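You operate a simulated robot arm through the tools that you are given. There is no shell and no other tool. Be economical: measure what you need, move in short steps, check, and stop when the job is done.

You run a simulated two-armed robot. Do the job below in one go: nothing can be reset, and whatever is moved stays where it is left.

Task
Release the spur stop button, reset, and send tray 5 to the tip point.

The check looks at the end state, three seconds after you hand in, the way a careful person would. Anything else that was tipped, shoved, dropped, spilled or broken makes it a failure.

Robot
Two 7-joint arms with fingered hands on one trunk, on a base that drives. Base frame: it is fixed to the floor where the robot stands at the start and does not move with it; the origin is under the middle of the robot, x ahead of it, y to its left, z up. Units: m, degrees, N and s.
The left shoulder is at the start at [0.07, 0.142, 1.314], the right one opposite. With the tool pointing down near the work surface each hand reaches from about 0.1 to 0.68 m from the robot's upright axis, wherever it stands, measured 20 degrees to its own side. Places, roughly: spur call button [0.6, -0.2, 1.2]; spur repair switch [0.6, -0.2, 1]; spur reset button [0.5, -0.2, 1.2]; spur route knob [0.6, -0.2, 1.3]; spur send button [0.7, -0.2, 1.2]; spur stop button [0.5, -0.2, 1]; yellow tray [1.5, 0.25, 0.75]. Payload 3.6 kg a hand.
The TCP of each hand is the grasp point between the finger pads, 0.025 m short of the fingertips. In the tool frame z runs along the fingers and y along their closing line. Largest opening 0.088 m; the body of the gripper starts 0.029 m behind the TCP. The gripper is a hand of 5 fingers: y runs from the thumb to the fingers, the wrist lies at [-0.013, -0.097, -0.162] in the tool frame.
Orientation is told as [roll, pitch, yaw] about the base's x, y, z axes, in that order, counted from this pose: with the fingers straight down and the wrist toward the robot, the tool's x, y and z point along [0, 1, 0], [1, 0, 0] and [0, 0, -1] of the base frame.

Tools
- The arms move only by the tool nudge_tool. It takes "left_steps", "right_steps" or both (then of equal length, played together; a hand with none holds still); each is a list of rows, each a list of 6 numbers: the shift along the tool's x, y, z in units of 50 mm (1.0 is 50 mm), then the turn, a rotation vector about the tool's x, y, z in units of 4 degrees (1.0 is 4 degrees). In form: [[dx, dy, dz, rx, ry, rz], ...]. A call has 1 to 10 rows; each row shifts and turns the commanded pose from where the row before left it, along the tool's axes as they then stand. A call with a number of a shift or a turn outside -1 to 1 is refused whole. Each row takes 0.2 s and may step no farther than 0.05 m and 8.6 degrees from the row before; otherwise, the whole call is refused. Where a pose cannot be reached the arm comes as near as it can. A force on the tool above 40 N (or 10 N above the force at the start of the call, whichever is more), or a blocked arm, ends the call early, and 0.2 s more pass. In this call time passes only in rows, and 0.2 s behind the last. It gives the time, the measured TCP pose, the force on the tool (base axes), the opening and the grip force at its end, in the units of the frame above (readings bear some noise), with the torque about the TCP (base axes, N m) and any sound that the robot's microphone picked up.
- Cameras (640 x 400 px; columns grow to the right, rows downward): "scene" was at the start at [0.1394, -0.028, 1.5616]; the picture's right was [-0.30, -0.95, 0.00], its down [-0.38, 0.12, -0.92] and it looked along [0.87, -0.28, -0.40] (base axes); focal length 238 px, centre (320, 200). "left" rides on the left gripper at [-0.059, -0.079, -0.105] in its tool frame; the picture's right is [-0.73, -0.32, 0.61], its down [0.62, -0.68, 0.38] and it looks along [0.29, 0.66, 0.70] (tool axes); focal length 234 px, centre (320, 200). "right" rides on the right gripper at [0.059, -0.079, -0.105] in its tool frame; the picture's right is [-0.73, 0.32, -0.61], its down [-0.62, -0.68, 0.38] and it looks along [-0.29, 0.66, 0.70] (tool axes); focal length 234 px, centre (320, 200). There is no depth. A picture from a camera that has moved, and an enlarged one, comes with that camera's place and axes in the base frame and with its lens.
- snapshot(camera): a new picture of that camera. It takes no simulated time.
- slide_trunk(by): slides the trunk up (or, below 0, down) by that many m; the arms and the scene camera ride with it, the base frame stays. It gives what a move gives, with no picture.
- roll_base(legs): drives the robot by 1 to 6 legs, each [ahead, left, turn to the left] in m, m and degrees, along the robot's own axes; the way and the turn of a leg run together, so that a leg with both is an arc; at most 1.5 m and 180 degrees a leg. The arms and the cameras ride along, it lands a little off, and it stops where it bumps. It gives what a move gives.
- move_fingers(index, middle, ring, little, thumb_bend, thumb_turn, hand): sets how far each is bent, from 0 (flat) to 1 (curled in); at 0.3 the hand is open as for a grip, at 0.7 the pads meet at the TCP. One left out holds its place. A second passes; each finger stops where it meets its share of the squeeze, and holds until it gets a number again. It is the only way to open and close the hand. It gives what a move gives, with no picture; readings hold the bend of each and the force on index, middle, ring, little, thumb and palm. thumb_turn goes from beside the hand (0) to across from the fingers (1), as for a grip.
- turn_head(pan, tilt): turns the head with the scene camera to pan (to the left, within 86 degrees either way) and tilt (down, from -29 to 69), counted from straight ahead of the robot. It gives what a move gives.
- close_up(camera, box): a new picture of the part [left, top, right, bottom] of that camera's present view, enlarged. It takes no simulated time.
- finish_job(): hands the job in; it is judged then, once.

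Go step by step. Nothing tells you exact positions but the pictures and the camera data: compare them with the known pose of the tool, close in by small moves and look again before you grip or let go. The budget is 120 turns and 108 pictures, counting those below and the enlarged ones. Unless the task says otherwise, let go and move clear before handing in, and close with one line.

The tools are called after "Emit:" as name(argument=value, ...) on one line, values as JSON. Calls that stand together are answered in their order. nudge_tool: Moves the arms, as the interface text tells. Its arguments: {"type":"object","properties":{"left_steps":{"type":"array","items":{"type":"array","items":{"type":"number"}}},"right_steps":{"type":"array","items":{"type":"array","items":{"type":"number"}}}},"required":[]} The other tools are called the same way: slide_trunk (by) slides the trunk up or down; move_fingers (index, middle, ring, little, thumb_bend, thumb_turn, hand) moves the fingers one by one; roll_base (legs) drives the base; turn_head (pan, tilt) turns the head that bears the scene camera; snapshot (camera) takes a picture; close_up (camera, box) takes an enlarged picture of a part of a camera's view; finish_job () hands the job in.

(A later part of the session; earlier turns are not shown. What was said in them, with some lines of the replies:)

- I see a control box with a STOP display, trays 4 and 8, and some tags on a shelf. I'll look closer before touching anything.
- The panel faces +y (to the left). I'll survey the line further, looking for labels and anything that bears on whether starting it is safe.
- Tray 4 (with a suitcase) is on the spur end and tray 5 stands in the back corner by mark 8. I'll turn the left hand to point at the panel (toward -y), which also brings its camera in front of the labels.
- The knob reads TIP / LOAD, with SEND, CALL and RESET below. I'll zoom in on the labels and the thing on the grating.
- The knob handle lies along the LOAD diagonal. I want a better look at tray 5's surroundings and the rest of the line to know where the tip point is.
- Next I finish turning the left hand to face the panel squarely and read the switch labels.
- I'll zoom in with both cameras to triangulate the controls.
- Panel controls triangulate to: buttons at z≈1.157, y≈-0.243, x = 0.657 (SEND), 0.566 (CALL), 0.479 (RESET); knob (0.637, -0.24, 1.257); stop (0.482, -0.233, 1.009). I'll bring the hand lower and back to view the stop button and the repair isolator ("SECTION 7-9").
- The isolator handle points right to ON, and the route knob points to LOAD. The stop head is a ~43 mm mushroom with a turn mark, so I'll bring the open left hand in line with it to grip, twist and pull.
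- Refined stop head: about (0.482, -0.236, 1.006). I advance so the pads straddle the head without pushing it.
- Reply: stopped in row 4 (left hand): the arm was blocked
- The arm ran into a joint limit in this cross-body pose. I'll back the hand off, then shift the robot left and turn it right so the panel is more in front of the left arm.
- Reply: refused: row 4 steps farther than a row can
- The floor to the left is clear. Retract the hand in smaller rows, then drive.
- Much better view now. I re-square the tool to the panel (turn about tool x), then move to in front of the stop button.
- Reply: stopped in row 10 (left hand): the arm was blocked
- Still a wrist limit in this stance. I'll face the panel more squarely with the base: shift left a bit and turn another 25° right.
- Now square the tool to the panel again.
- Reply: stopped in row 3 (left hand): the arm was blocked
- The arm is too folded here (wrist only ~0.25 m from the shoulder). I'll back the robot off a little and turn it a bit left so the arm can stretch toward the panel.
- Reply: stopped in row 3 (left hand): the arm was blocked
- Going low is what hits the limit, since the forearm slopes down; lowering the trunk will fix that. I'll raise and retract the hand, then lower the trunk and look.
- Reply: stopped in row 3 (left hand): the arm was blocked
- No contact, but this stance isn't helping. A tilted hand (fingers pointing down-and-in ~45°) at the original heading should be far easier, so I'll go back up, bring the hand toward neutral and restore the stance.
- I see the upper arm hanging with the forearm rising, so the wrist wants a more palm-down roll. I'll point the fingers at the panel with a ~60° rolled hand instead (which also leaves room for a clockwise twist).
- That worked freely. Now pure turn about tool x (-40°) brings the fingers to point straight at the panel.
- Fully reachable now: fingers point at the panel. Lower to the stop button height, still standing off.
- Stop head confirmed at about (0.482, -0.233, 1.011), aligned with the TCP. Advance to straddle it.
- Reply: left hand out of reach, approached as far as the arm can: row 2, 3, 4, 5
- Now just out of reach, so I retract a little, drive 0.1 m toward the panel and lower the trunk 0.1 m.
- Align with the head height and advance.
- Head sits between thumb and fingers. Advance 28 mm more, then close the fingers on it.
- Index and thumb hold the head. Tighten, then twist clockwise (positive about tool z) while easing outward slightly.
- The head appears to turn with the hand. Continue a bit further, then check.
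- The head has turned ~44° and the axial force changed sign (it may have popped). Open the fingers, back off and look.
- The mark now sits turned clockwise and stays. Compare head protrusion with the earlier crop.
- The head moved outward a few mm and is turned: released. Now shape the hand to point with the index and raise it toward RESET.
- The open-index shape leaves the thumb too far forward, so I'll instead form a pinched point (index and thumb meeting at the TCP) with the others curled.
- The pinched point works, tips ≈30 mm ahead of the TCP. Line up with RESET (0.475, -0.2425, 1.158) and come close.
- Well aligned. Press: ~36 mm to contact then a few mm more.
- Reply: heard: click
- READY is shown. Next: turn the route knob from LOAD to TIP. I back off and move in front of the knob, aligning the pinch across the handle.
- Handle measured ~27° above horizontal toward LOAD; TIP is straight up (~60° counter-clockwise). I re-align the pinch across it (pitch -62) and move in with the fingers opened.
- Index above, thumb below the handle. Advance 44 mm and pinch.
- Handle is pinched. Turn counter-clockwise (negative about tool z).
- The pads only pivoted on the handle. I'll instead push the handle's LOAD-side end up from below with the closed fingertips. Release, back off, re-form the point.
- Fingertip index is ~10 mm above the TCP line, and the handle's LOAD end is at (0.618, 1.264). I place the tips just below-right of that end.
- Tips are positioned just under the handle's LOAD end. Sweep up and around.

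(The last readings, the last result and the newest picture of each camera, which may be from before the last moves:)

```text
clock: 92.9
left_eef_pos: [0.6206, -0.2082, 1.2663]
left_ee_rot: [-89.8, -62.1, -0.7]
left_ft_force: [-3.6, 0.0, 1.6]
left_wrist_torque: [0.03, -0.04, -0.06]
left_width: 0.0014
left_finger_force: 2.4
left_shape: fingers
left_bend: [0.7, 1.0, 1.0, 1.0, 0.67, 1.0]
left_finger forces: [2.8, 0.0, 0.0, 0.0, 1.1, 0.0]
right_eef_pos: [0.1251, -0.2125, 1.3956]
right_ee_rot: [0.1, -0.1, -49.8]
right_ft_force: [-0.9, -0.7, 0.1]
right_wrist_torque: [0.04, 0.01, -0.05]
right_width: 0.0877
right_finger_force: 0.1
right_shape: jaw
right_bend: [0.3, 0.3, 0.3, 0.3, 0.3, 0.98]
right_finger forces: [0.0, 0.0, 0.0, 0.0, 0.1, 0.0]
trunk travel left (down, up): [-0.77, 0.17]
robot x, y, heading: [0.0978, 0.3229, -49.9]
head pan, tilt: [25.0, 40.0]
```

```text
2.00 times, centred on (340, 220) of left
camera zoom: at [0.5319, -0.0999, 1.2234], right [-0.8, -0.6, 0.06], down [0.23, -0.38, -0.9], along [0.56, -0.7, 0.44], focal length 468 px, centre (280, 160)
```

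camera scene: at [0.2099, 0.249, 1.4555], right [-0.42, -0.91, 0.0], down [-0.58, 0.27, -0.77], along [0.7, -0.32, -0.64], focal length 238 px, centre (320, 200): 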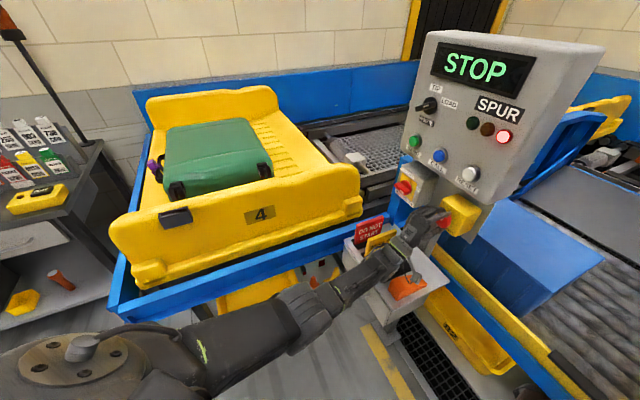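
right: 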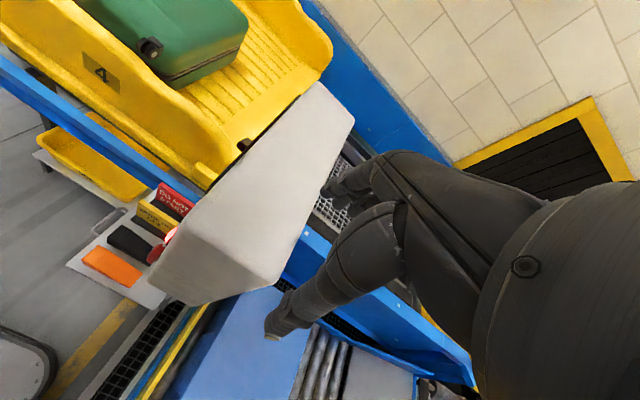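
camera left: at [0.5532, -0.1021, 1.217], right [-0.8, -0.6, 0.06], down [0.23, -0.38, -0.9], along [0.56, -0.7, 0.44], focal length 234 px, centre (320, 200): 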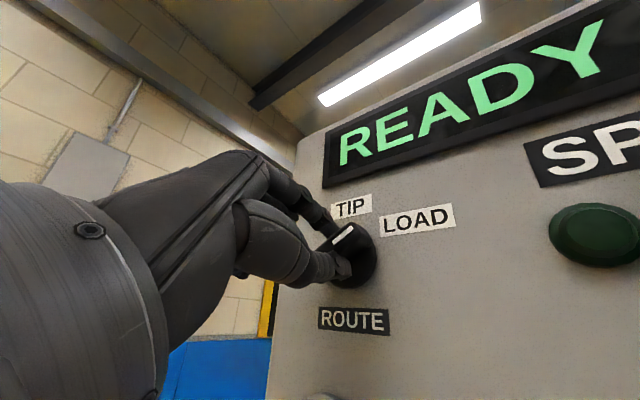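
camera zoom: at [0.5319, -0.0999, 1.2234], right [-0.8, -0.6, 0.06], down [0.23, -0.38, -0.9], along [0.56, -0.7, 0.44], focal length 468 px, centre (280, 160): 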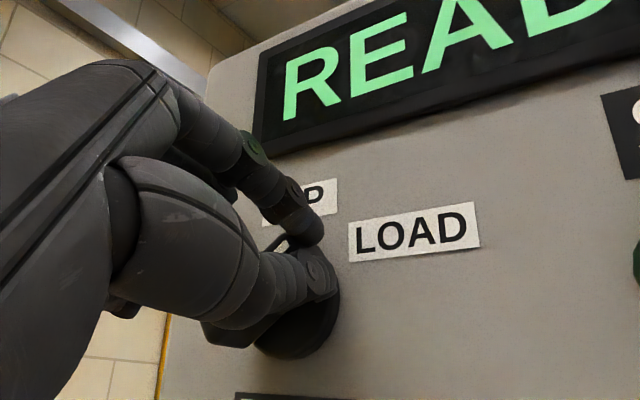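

The handle is moving. Keep pushing toward +x a little more.

Emit:
nudge_tool(left_steps=[[0.1, 0.08, 0, 0, 0, 0], [0.1, 0.07, 0, 0, 0, 0], [0.1, 0.05, 0, 0, 0, 0]])

Emit:
close_up(camera="scene", box=[380, 40, 500, 160])

```text
clock: 93.7
left_eef_pos: [0.637, -0.2059, 1.2683]
left_ee_rot: [-90.0, -62.0, -0.5]
left_ft_force: [-4.3, 1.1, 8.2]
left_wrist_torque: [-0.15, 0.03, -0.08]
left_width: 0.0068
left_finger_force: 5.6
left_shape: fingers
left_bend: [0.64, 1.0, 1.0, 1.0, 0.68, 0.99]
left_finger forces: [4.8, 0.1, 0.0, 0.1, 5.3, 0.0]
right_eef_pos: [0.1249, -0.2119, 1.3956]
right_ee_rot: [0.0, -0.2, -49.8]
right_ft_force: [0.8, -0.1, 0.4]
right_wrist_torque: [0.01, 0.01, -0.02]
right_width: 0.0877
right_finger_force: 0.1
right_shape: jaw
right_bend: [0.3, 0.3, 0.3, 0.3, 0.3, 0.98]
right_finger forces: [0.1, 0.0, 0.1, 0.1, 0.1, 0.0]
trunk travel left (down, up): [-0.77, 0.17]
robot x, y, heading: [0.1016, 0.3233, -49.8]
head pan, tilt: [25.0, 40.0]
```

```text
3.33 times, centred on (440, 100) of scene
camera zoom: at [0.2069, 0.2511, 1.4559], right [-0.42, -0.91, 0.0], down [-0.58, 0.27, -0.77], along [0.7, -0.32, -0.64], focal length 794 px, centre (-80, 533)
```

zoom: 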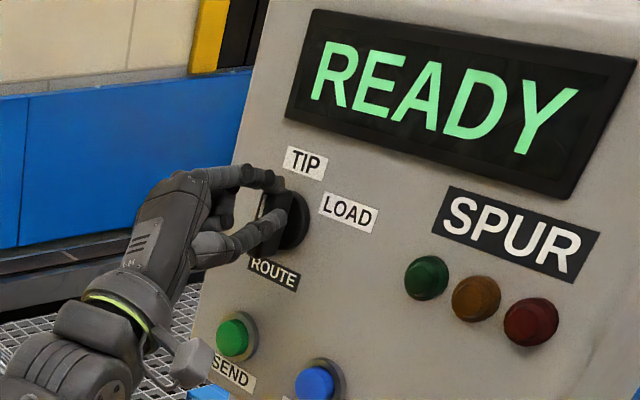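

Back straight out and look at the knob.

Emit:
nudge_tool(left_steps=[[0, 0, -0.6, 0, 0, 0], [0, 0, -0.8, 0, 0, 0], [0, 0, -0.6, 0, 0, 0]])

Emit:
close_up(camera="scene", box=[380, 40, 500, 160])

Emit:
close_up(camera="left", box=[260, 140, 460, 320])

```text
clock: 94.5
left_eef_pos: [0.6398, -0.1069, 1.2676]
left_ee_rot: [-89.6, -61.9, -0.6]
left_ft_force: [-0.4, 0.1, -1.4]
left_wrist_torque: [0.02, 0.0, -0.05]
left_width: 0.001
left_finger_force: 0.0
left_shape: fingers
left_bend: [0.7, 1.0, 1.0, 1.0, 0.68, 1.0]
left_finger forces: [0.1, 0.1, 0.0, 0.0, 0.1, 0.0]
right_eef_pos: [0.1266, -0.2128, 1.3954]
right_ee_rot: [0.0, -0.1, -49.8]
right_ft_force: [-0.6, 0.3, -0.6]
right_wrist_torque: [0.01, 0.0, -0.01]
right_width: 0.0878
right_finger_force: 0.1
right_shape: jaw
right_bend: [0.3, 0.3, 0.3, 0.3, 0.3, 0.98]
right_finger forces: [0.1, 0.0, 0.1, 0.0, 0.0, 0.1]
trunk travel left (down, up): [-0.77, 0.17]
robot x, y, heading: [0.0987, 0.3228, -49.8]
head pan, tilt: [25.0, 40.0]
```

```text
3.33 times, centred on (440, 100) of scene
camera zoom: at [0.2089, 0.25, 1.4556], right [-0.42, -0.91, 0.0], down [-0.58, 0.27, -0.77], along [0.7, -0.32, -0.64], focal length 794 px, centre (-80, 533)
```

zoom: 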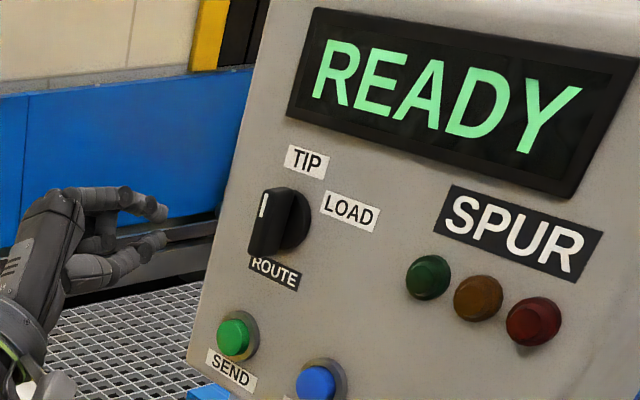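

```text
2.22 times, centred on (360, 230) of left
camera zoom: at [0.5518, 0.0012, 1.2256], right [-0.8, -0.6, 0.06], down [0.23, -0.38, -0.9], along [0.56, -0.7, 0.44], focal length 520 px, centre (231, 133)
```

zoom: 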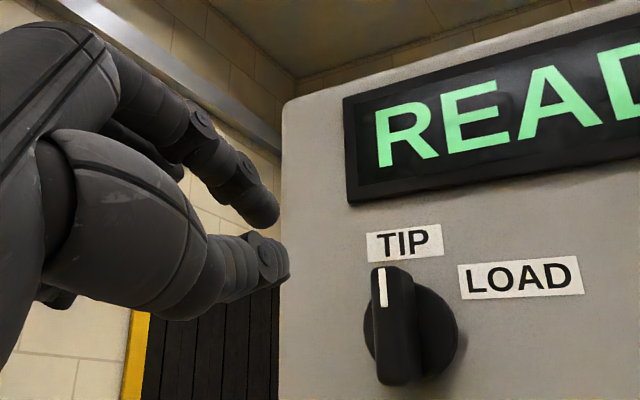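

Knob points at TIP and the display is READY. Now move to SEND (0.656, -0.2425, 1.157).

Emit:
nudge_tool(left_steps=[[0.437, -0.6, 0, 0, 0, 0], [0.437, -0.6, 0, 0, 0, 0], [0.437, -0.6, 0, 0, 0, 0], [0, 0, 0.7, 0, 0, 0], [0, 0, 0.7, 0, 0, 0]])

Emit:
close_up(camera="left", box=[240, 120, 480, 320])

Emit:
close_up(camera="scene", box=[360, 60, 520, 220])

```text
clock: 95.7
left_eef_pos: [0.6547, -0.1772, 1.1546]
left_ee_rot: [-89.6, -61.9, -0.9]
left_ft_force: [-0.9, -0.4, 0.0]
left_wrist_torque: [0.01, 0.02, -0.03]
left_width: 0.0006
left_finger_force: 0.0
left_shape: fingers
left_bend: [0.7, 1.0, 1.0, 1.0, 0.68, 1.0]
left_finger forces: [0.0, 0.0, 0.1, 0.0, 0.1, 0.0]
right_eef_pos: [0.1269, -0.2148, 1.3943]
right_ee_rot: [0.1, 0.0, -49.8]
right_ft_force: [0.8, -0.2, -0.3]
right_wrist_torque: [0.01, 0.01, -0.03]
right_width: 0.0876
right_finger_force: 0.1
right_shape: jaw
right_bend: [0.3, 0.3, 0.3, 0.3, 0.3, 0.98]
right_finger forces: [0.0, 0.1, 0.1, 0.0, 0.0, 0.0]
trunk travel left (down, up): [-0.77, 0.17]
robot x, y, heading: [0.0975, 0.3217, -50.0]
head pan, tilt: [25.0, 40.0]
```

```text
2.00 times, centred on (360, 220) of left
camera zoom: at [0.5668, -0.07, 1.1122], right [-0.8, -0.6, 0.05], down [0.23, -0.38, -0.9], along [0.56, -0.7, 0.44], focal length 468 px, centre (240, 160)
```

zoom: 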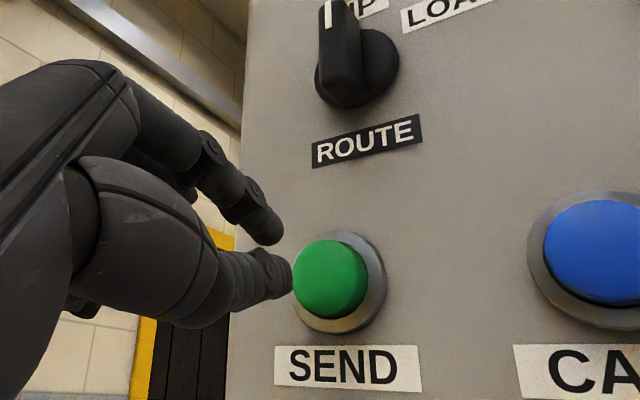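

```text
2.50 times, centred on (440, 140) of scene
camera zoom: at [0.2089, 0.2477, 1.4555], right [-0.42, -0.91, 0.0], down [-0.58, 0.27, -0.77], along [0.7, -0.32, -0.64], focal length 596 px, centre (20, 350)
```

zoom: 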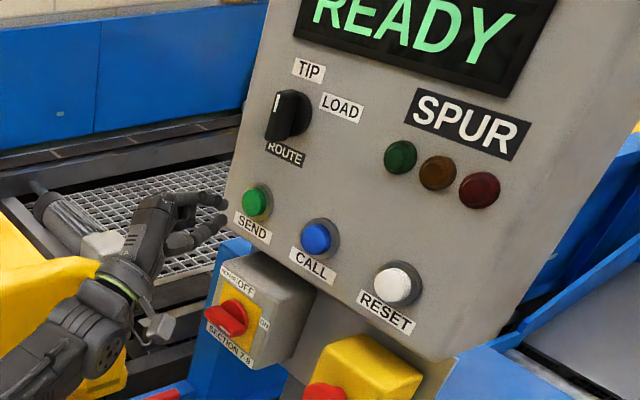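

Aligned with SEND. Press it.

Emit:
nudge_tool(left_steps=[[0, 0, 0.3, 0, 0, 0], [0, 0, 0.3, 0, 0, 0], [0, 0, 0.15, 0, 0, 0], [0, 0, 0.1, 0, 0, 0]])

Emit:
snapshot(camera="scene")

```text
clock: 96.7
left_eef_pos: [0.6549, -0.2179, 1.156]
left_ee_rot: [-89.8, -61.9, -0.6]
left_ft_force: [0.0, 5.9, -0.8]
left_wrist_torque: [0.09, 0.03, -0.06]
left_width: 0.0015
left_finger_force: 2.9
left_shape: fingers
left_bend: [0.7, 1.0, 1.0, 1.0, 0.67, 1.0]
left_finger forces: [0.1, 0.1, 0.0, 0.1, 5.9, 0.1]
right_eef_pos: [0.1273, -0.2112, 1.395]
right_ee_rot: [-0.1, -0.1, -49.8]
right_ft_force: [0.9, 0.0, 0.9]
right_wrist_torque: [0.0, -0.01, 0.0]
right_width: 0.0876
right_finger_force: 0.0
right_shape: jaw
right_bend: [0.3, 0.3, 0.3, 0.3, 0.3, 0.98]
right_finger forces: [0.0, 0.0, 0.0, 0.0, 0.1, 0.1]
trunk travel left (down, up): [-0.77, 0.17]
robot x, y, heading: [0.1025, 0.3276, -49.6]
head pan, tilt: [25.0, 40.0]
heard: click
```

```text
25 pictures are left
camera scene: at [0.2092, 0.2511, 1.4556], right [-0.42, -0.91, 0.0], down [-0.58, 0.27, -0.77], along [0.7, -0.32, -0.64], focal length 238 px, centre (320, 200)
```

scene: 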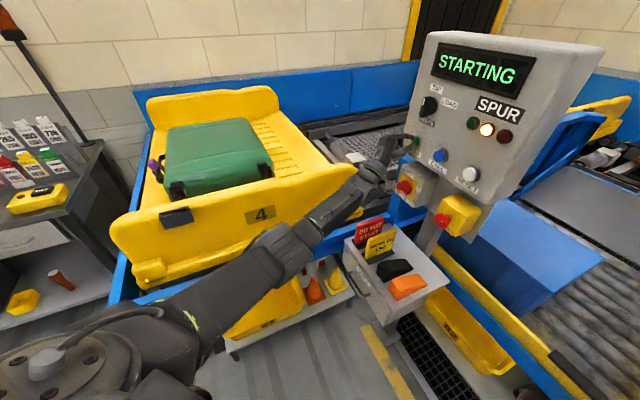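

STARTING, amber lamp on. Withdraw the hand and watch where the trays go.

Emit:
nudge_tool(left_steps=[[0, 0, -0.8, 0, 0, 0], [0, 0, -0.8, 0, 0, 0], [0, 0, -0.8, 0, 0, 0], [-0.8, 0, 0, 0, 0, 0], [-0.8, 0, 0, 0, 0, 0], [-0.8, 0, 0, 0, 0, 0], [-0.8, 0, 0, 0, 0, 0]])

Emit:
turn_head(pan=5, tilt=25)

Emit:
snapshot(camera="scene")

```text
clock: 98.3
left_eef_pos: [0.5155, -0.0982, 1.2303]
left_ee_rot: [-89.6, -62.0, -0.7]
left_ft_force: [-1.1, -0.4, -0.3]
left_wrist_torque: [-0.02, 0.02, 0.03]
left_width: 0.001
left_finger_force: 0.2
left_shape: fingers
left_bend: [0.7, 1.0, 1.0, 1.0, 0.68, 1.0]
left_finger forces: [0.0, 0.0, 0.0, 0.0, 0.1, 0.0]
right_eef_pos: [0.1247, -0.2141, 1.3946]
right_ee_rot: [0.1, -0.2, -49.8]
right_ft_force: [0.0, -0.3, 0.1]
right_wrist_torque: [0.02, -0.05, -0.01]
right_width: 0.0875
right_finger_force: 0.1
right_shape: jaw
right_bend: [0.3, 0.3, 0.3, 0.3, 0.3, 0.98]
right_finger forces: [0.0, 0.0, 0.0, 0.0, 0.0, 0.0]
trunk travel left (down, up): [-0.77, 0.17]
robot x, y, heading: [0.1, 0.3209, -49.6]
head pan, tilt: [25.0, 40.0]
```

```text
clock: 99.1
left_eef_pos: [0.5169, -0.0974, 1.2281]
left_ee_rot: [-89.8, -61.9, -0.7]
left_ft_force: [-0.5, 0.5, 0.7]
left_wrist_torque: [-0.01, 0.02, 0.01]
left_width: 0.0008
left_finger_force: 0.0
left_shape: fingers
left_bend: [0.7, 1.0, 1.0, 1.0, 0.68, 1.0]
left_finger forces: [0.1, 0.0, 0.0, 0.0, 0.0, 0.1]
right_eef_pos: [0.1274, -0.2136, 1.3959]
right_ee_rot: [0.0, 0.0, -49.8]
right_ft_force: [-0.2, -0.2, 0.6]
right_wrist_torque: [-0.01, 0.0, -0.03]
right_width: 0.0877
right_finger_force: 0.0
right_shape: jaw
right_bend: [0.3, 0.3, 0.3, 0.3, 0.3, 0.98]
right_finger forces: [0.0, 0.0, 0.0, 0.0, 0.0, 0.0]
trunk travel left (down, up): [-0.77, 0.17]
robot x, y, heading: [0.1009, 0.3272, -50.0]
head pan, tilt: [5.0, 25.0]
```

```text
24 pictures are left
camera scene: at [0.1982, 0.2205, 1.4788], right [-0.7, -0.71, 0.0], down [-0.3, 0.3, -0.91], along [0.64, -0.64, -0.42], focal length 238 px, centre (320, 200)
```

scene: 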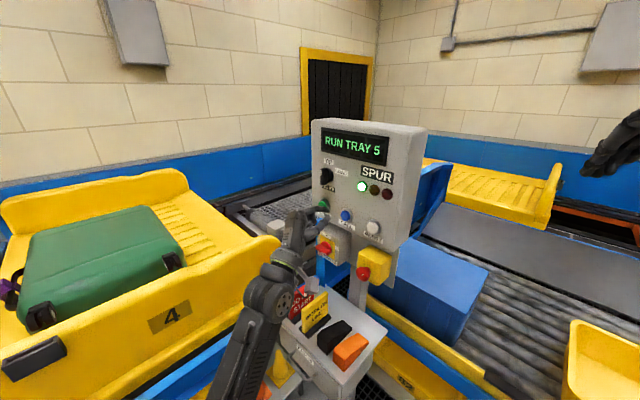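

"RUN TRAY 5": it is moving toward the tip point. I draw the hand further clear and watch.

Emit:
nudge_tool(left_steps=[[0, 0, -0.6, 0, 0, 0], [0, 0, -0.6, 0, 0, 0], [0, 0, -0.6, 0, 0, 0], [0, 0, 0, 0, 0, 0], [0, 0, 0, 0, 0, 0], [0, 0, 0, 0, 0, 0], [0, 0, 0, 0, 0, 0], [0, 0, 0, 0, 0, 0]])

Emit:
turn_head(pan=-15, tilt=22)

Emit:
snapshot(camera="scene")

```text
clock: 100.9
left_eef_pos: [0.5166, -0.0075, 1.2307]
left_ee_rot: [-89.8, -61.9, -0.7]
left_ft_force: [0.7, -0.2, -0.3]
left_wrist_torque: [0.01, -0.01, -0.03]
left_width: 0.0007
left_finger_force: 0.1
left_shape: fingers
left_bend: [0.7, 1.0, 1.0, 1.0, 0.68, 1.0]
left_finger forces: [0.1, 0.1, 0.1, 0.0, 0.0, 0.0]
right_eef_pos: [0.1269, -0.2119, 1.3951]
right_ee_rot: [-0.1, -0.1, -49.7]
right_ft_force: [-0.5, -0.2, -0.8]
right_wrist_torque: [0.01, 0.0, -0.03]
right_width: 0.0877
right_finger_force: 0.0
right_shape: jaw
right_bend: [0.3, 0.3, 0.3, 0.3, 0.3, 0.98]
right_finger forces: [0.0, 0.0, 0.0, 0.0, 0.1, 0.1]
trunk travel left (down, up): [-0.77, 0.17]
robot x, y, heading: [0.1008, 0.3258, -49.8]
head pan, tilt: [5.0, 25.0]
```

```text
clock: 101.7
left_eef_pos: [0.5155, -0.0093, 1.2304]
left_ee_rot: [-89.8, -61.8, -0.7]
left_ft_force: [-0.1, 0.4, -0.8]
left_wrist_torque: [-0.02, -0.01, 0.02]
left_width: 0.001
left_finger_force: 0.1
left_shape: fingers
left_bend: [0.7, 1.0, 1.0, 1.0, 0.68, 1.0]
left_finger forces: [0.0, 0.0, 0.0, 0.0, 0.0, 0.0]
right_eef_pos: [0.1273, -0.2132, 1.395]
right_ee_rot: [0.0, -0.1, -49.8]
right_ft_force: [-0.3, 0.2, 0.4]
right_wrist_torque: [0.02, 0.0, -0.01]
right_width: 0.0876
right_finger_force: 0.1
right_shape: jaw
right_bend: [0.3, 0.3, 0.3, 0.3, 0.3, 0.98]
right_finger forces: [0.0, 0.0, 0.0, 0.1, 0.0, 0.0]
trunk travel left (down, up): [-0.77, 0.17]
robot x, y, heading: [0.0988, 0.3256, -49.8]
head pan, tilt: [-15.0, 22.0]
```

```text
23 pictures are left
camera scene: at [0.172, 0.2013, 1.4837], right [-0.9, -0.43, 0.0], down [-0.16, 0.34, -0.93], along [0.4, -0.84, -0.37], focal length 238 px, centre (320, 200)
```

scene: 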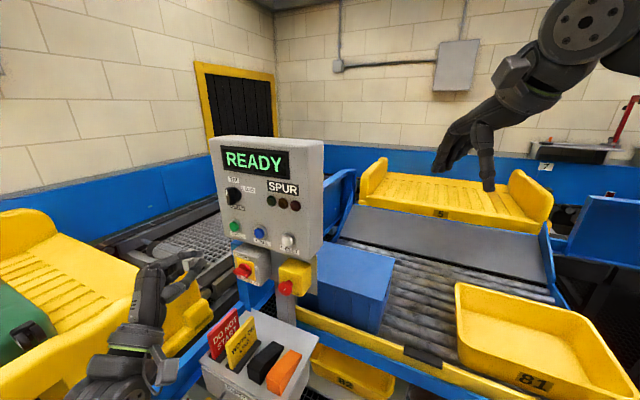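

Tray 5 now stands at mark 7 by the chute (the tip point), and the display is back to READY. Tray 4, the tags and the bins look undisturbed and both hands are clear, so I'm handing in.

Emit:
finish_job()

```text
The job is handed in.
```

The spur stop button is released and reset, the route knob is set to TIP, and tray 5 has been sent to the tip point, where it now stands.
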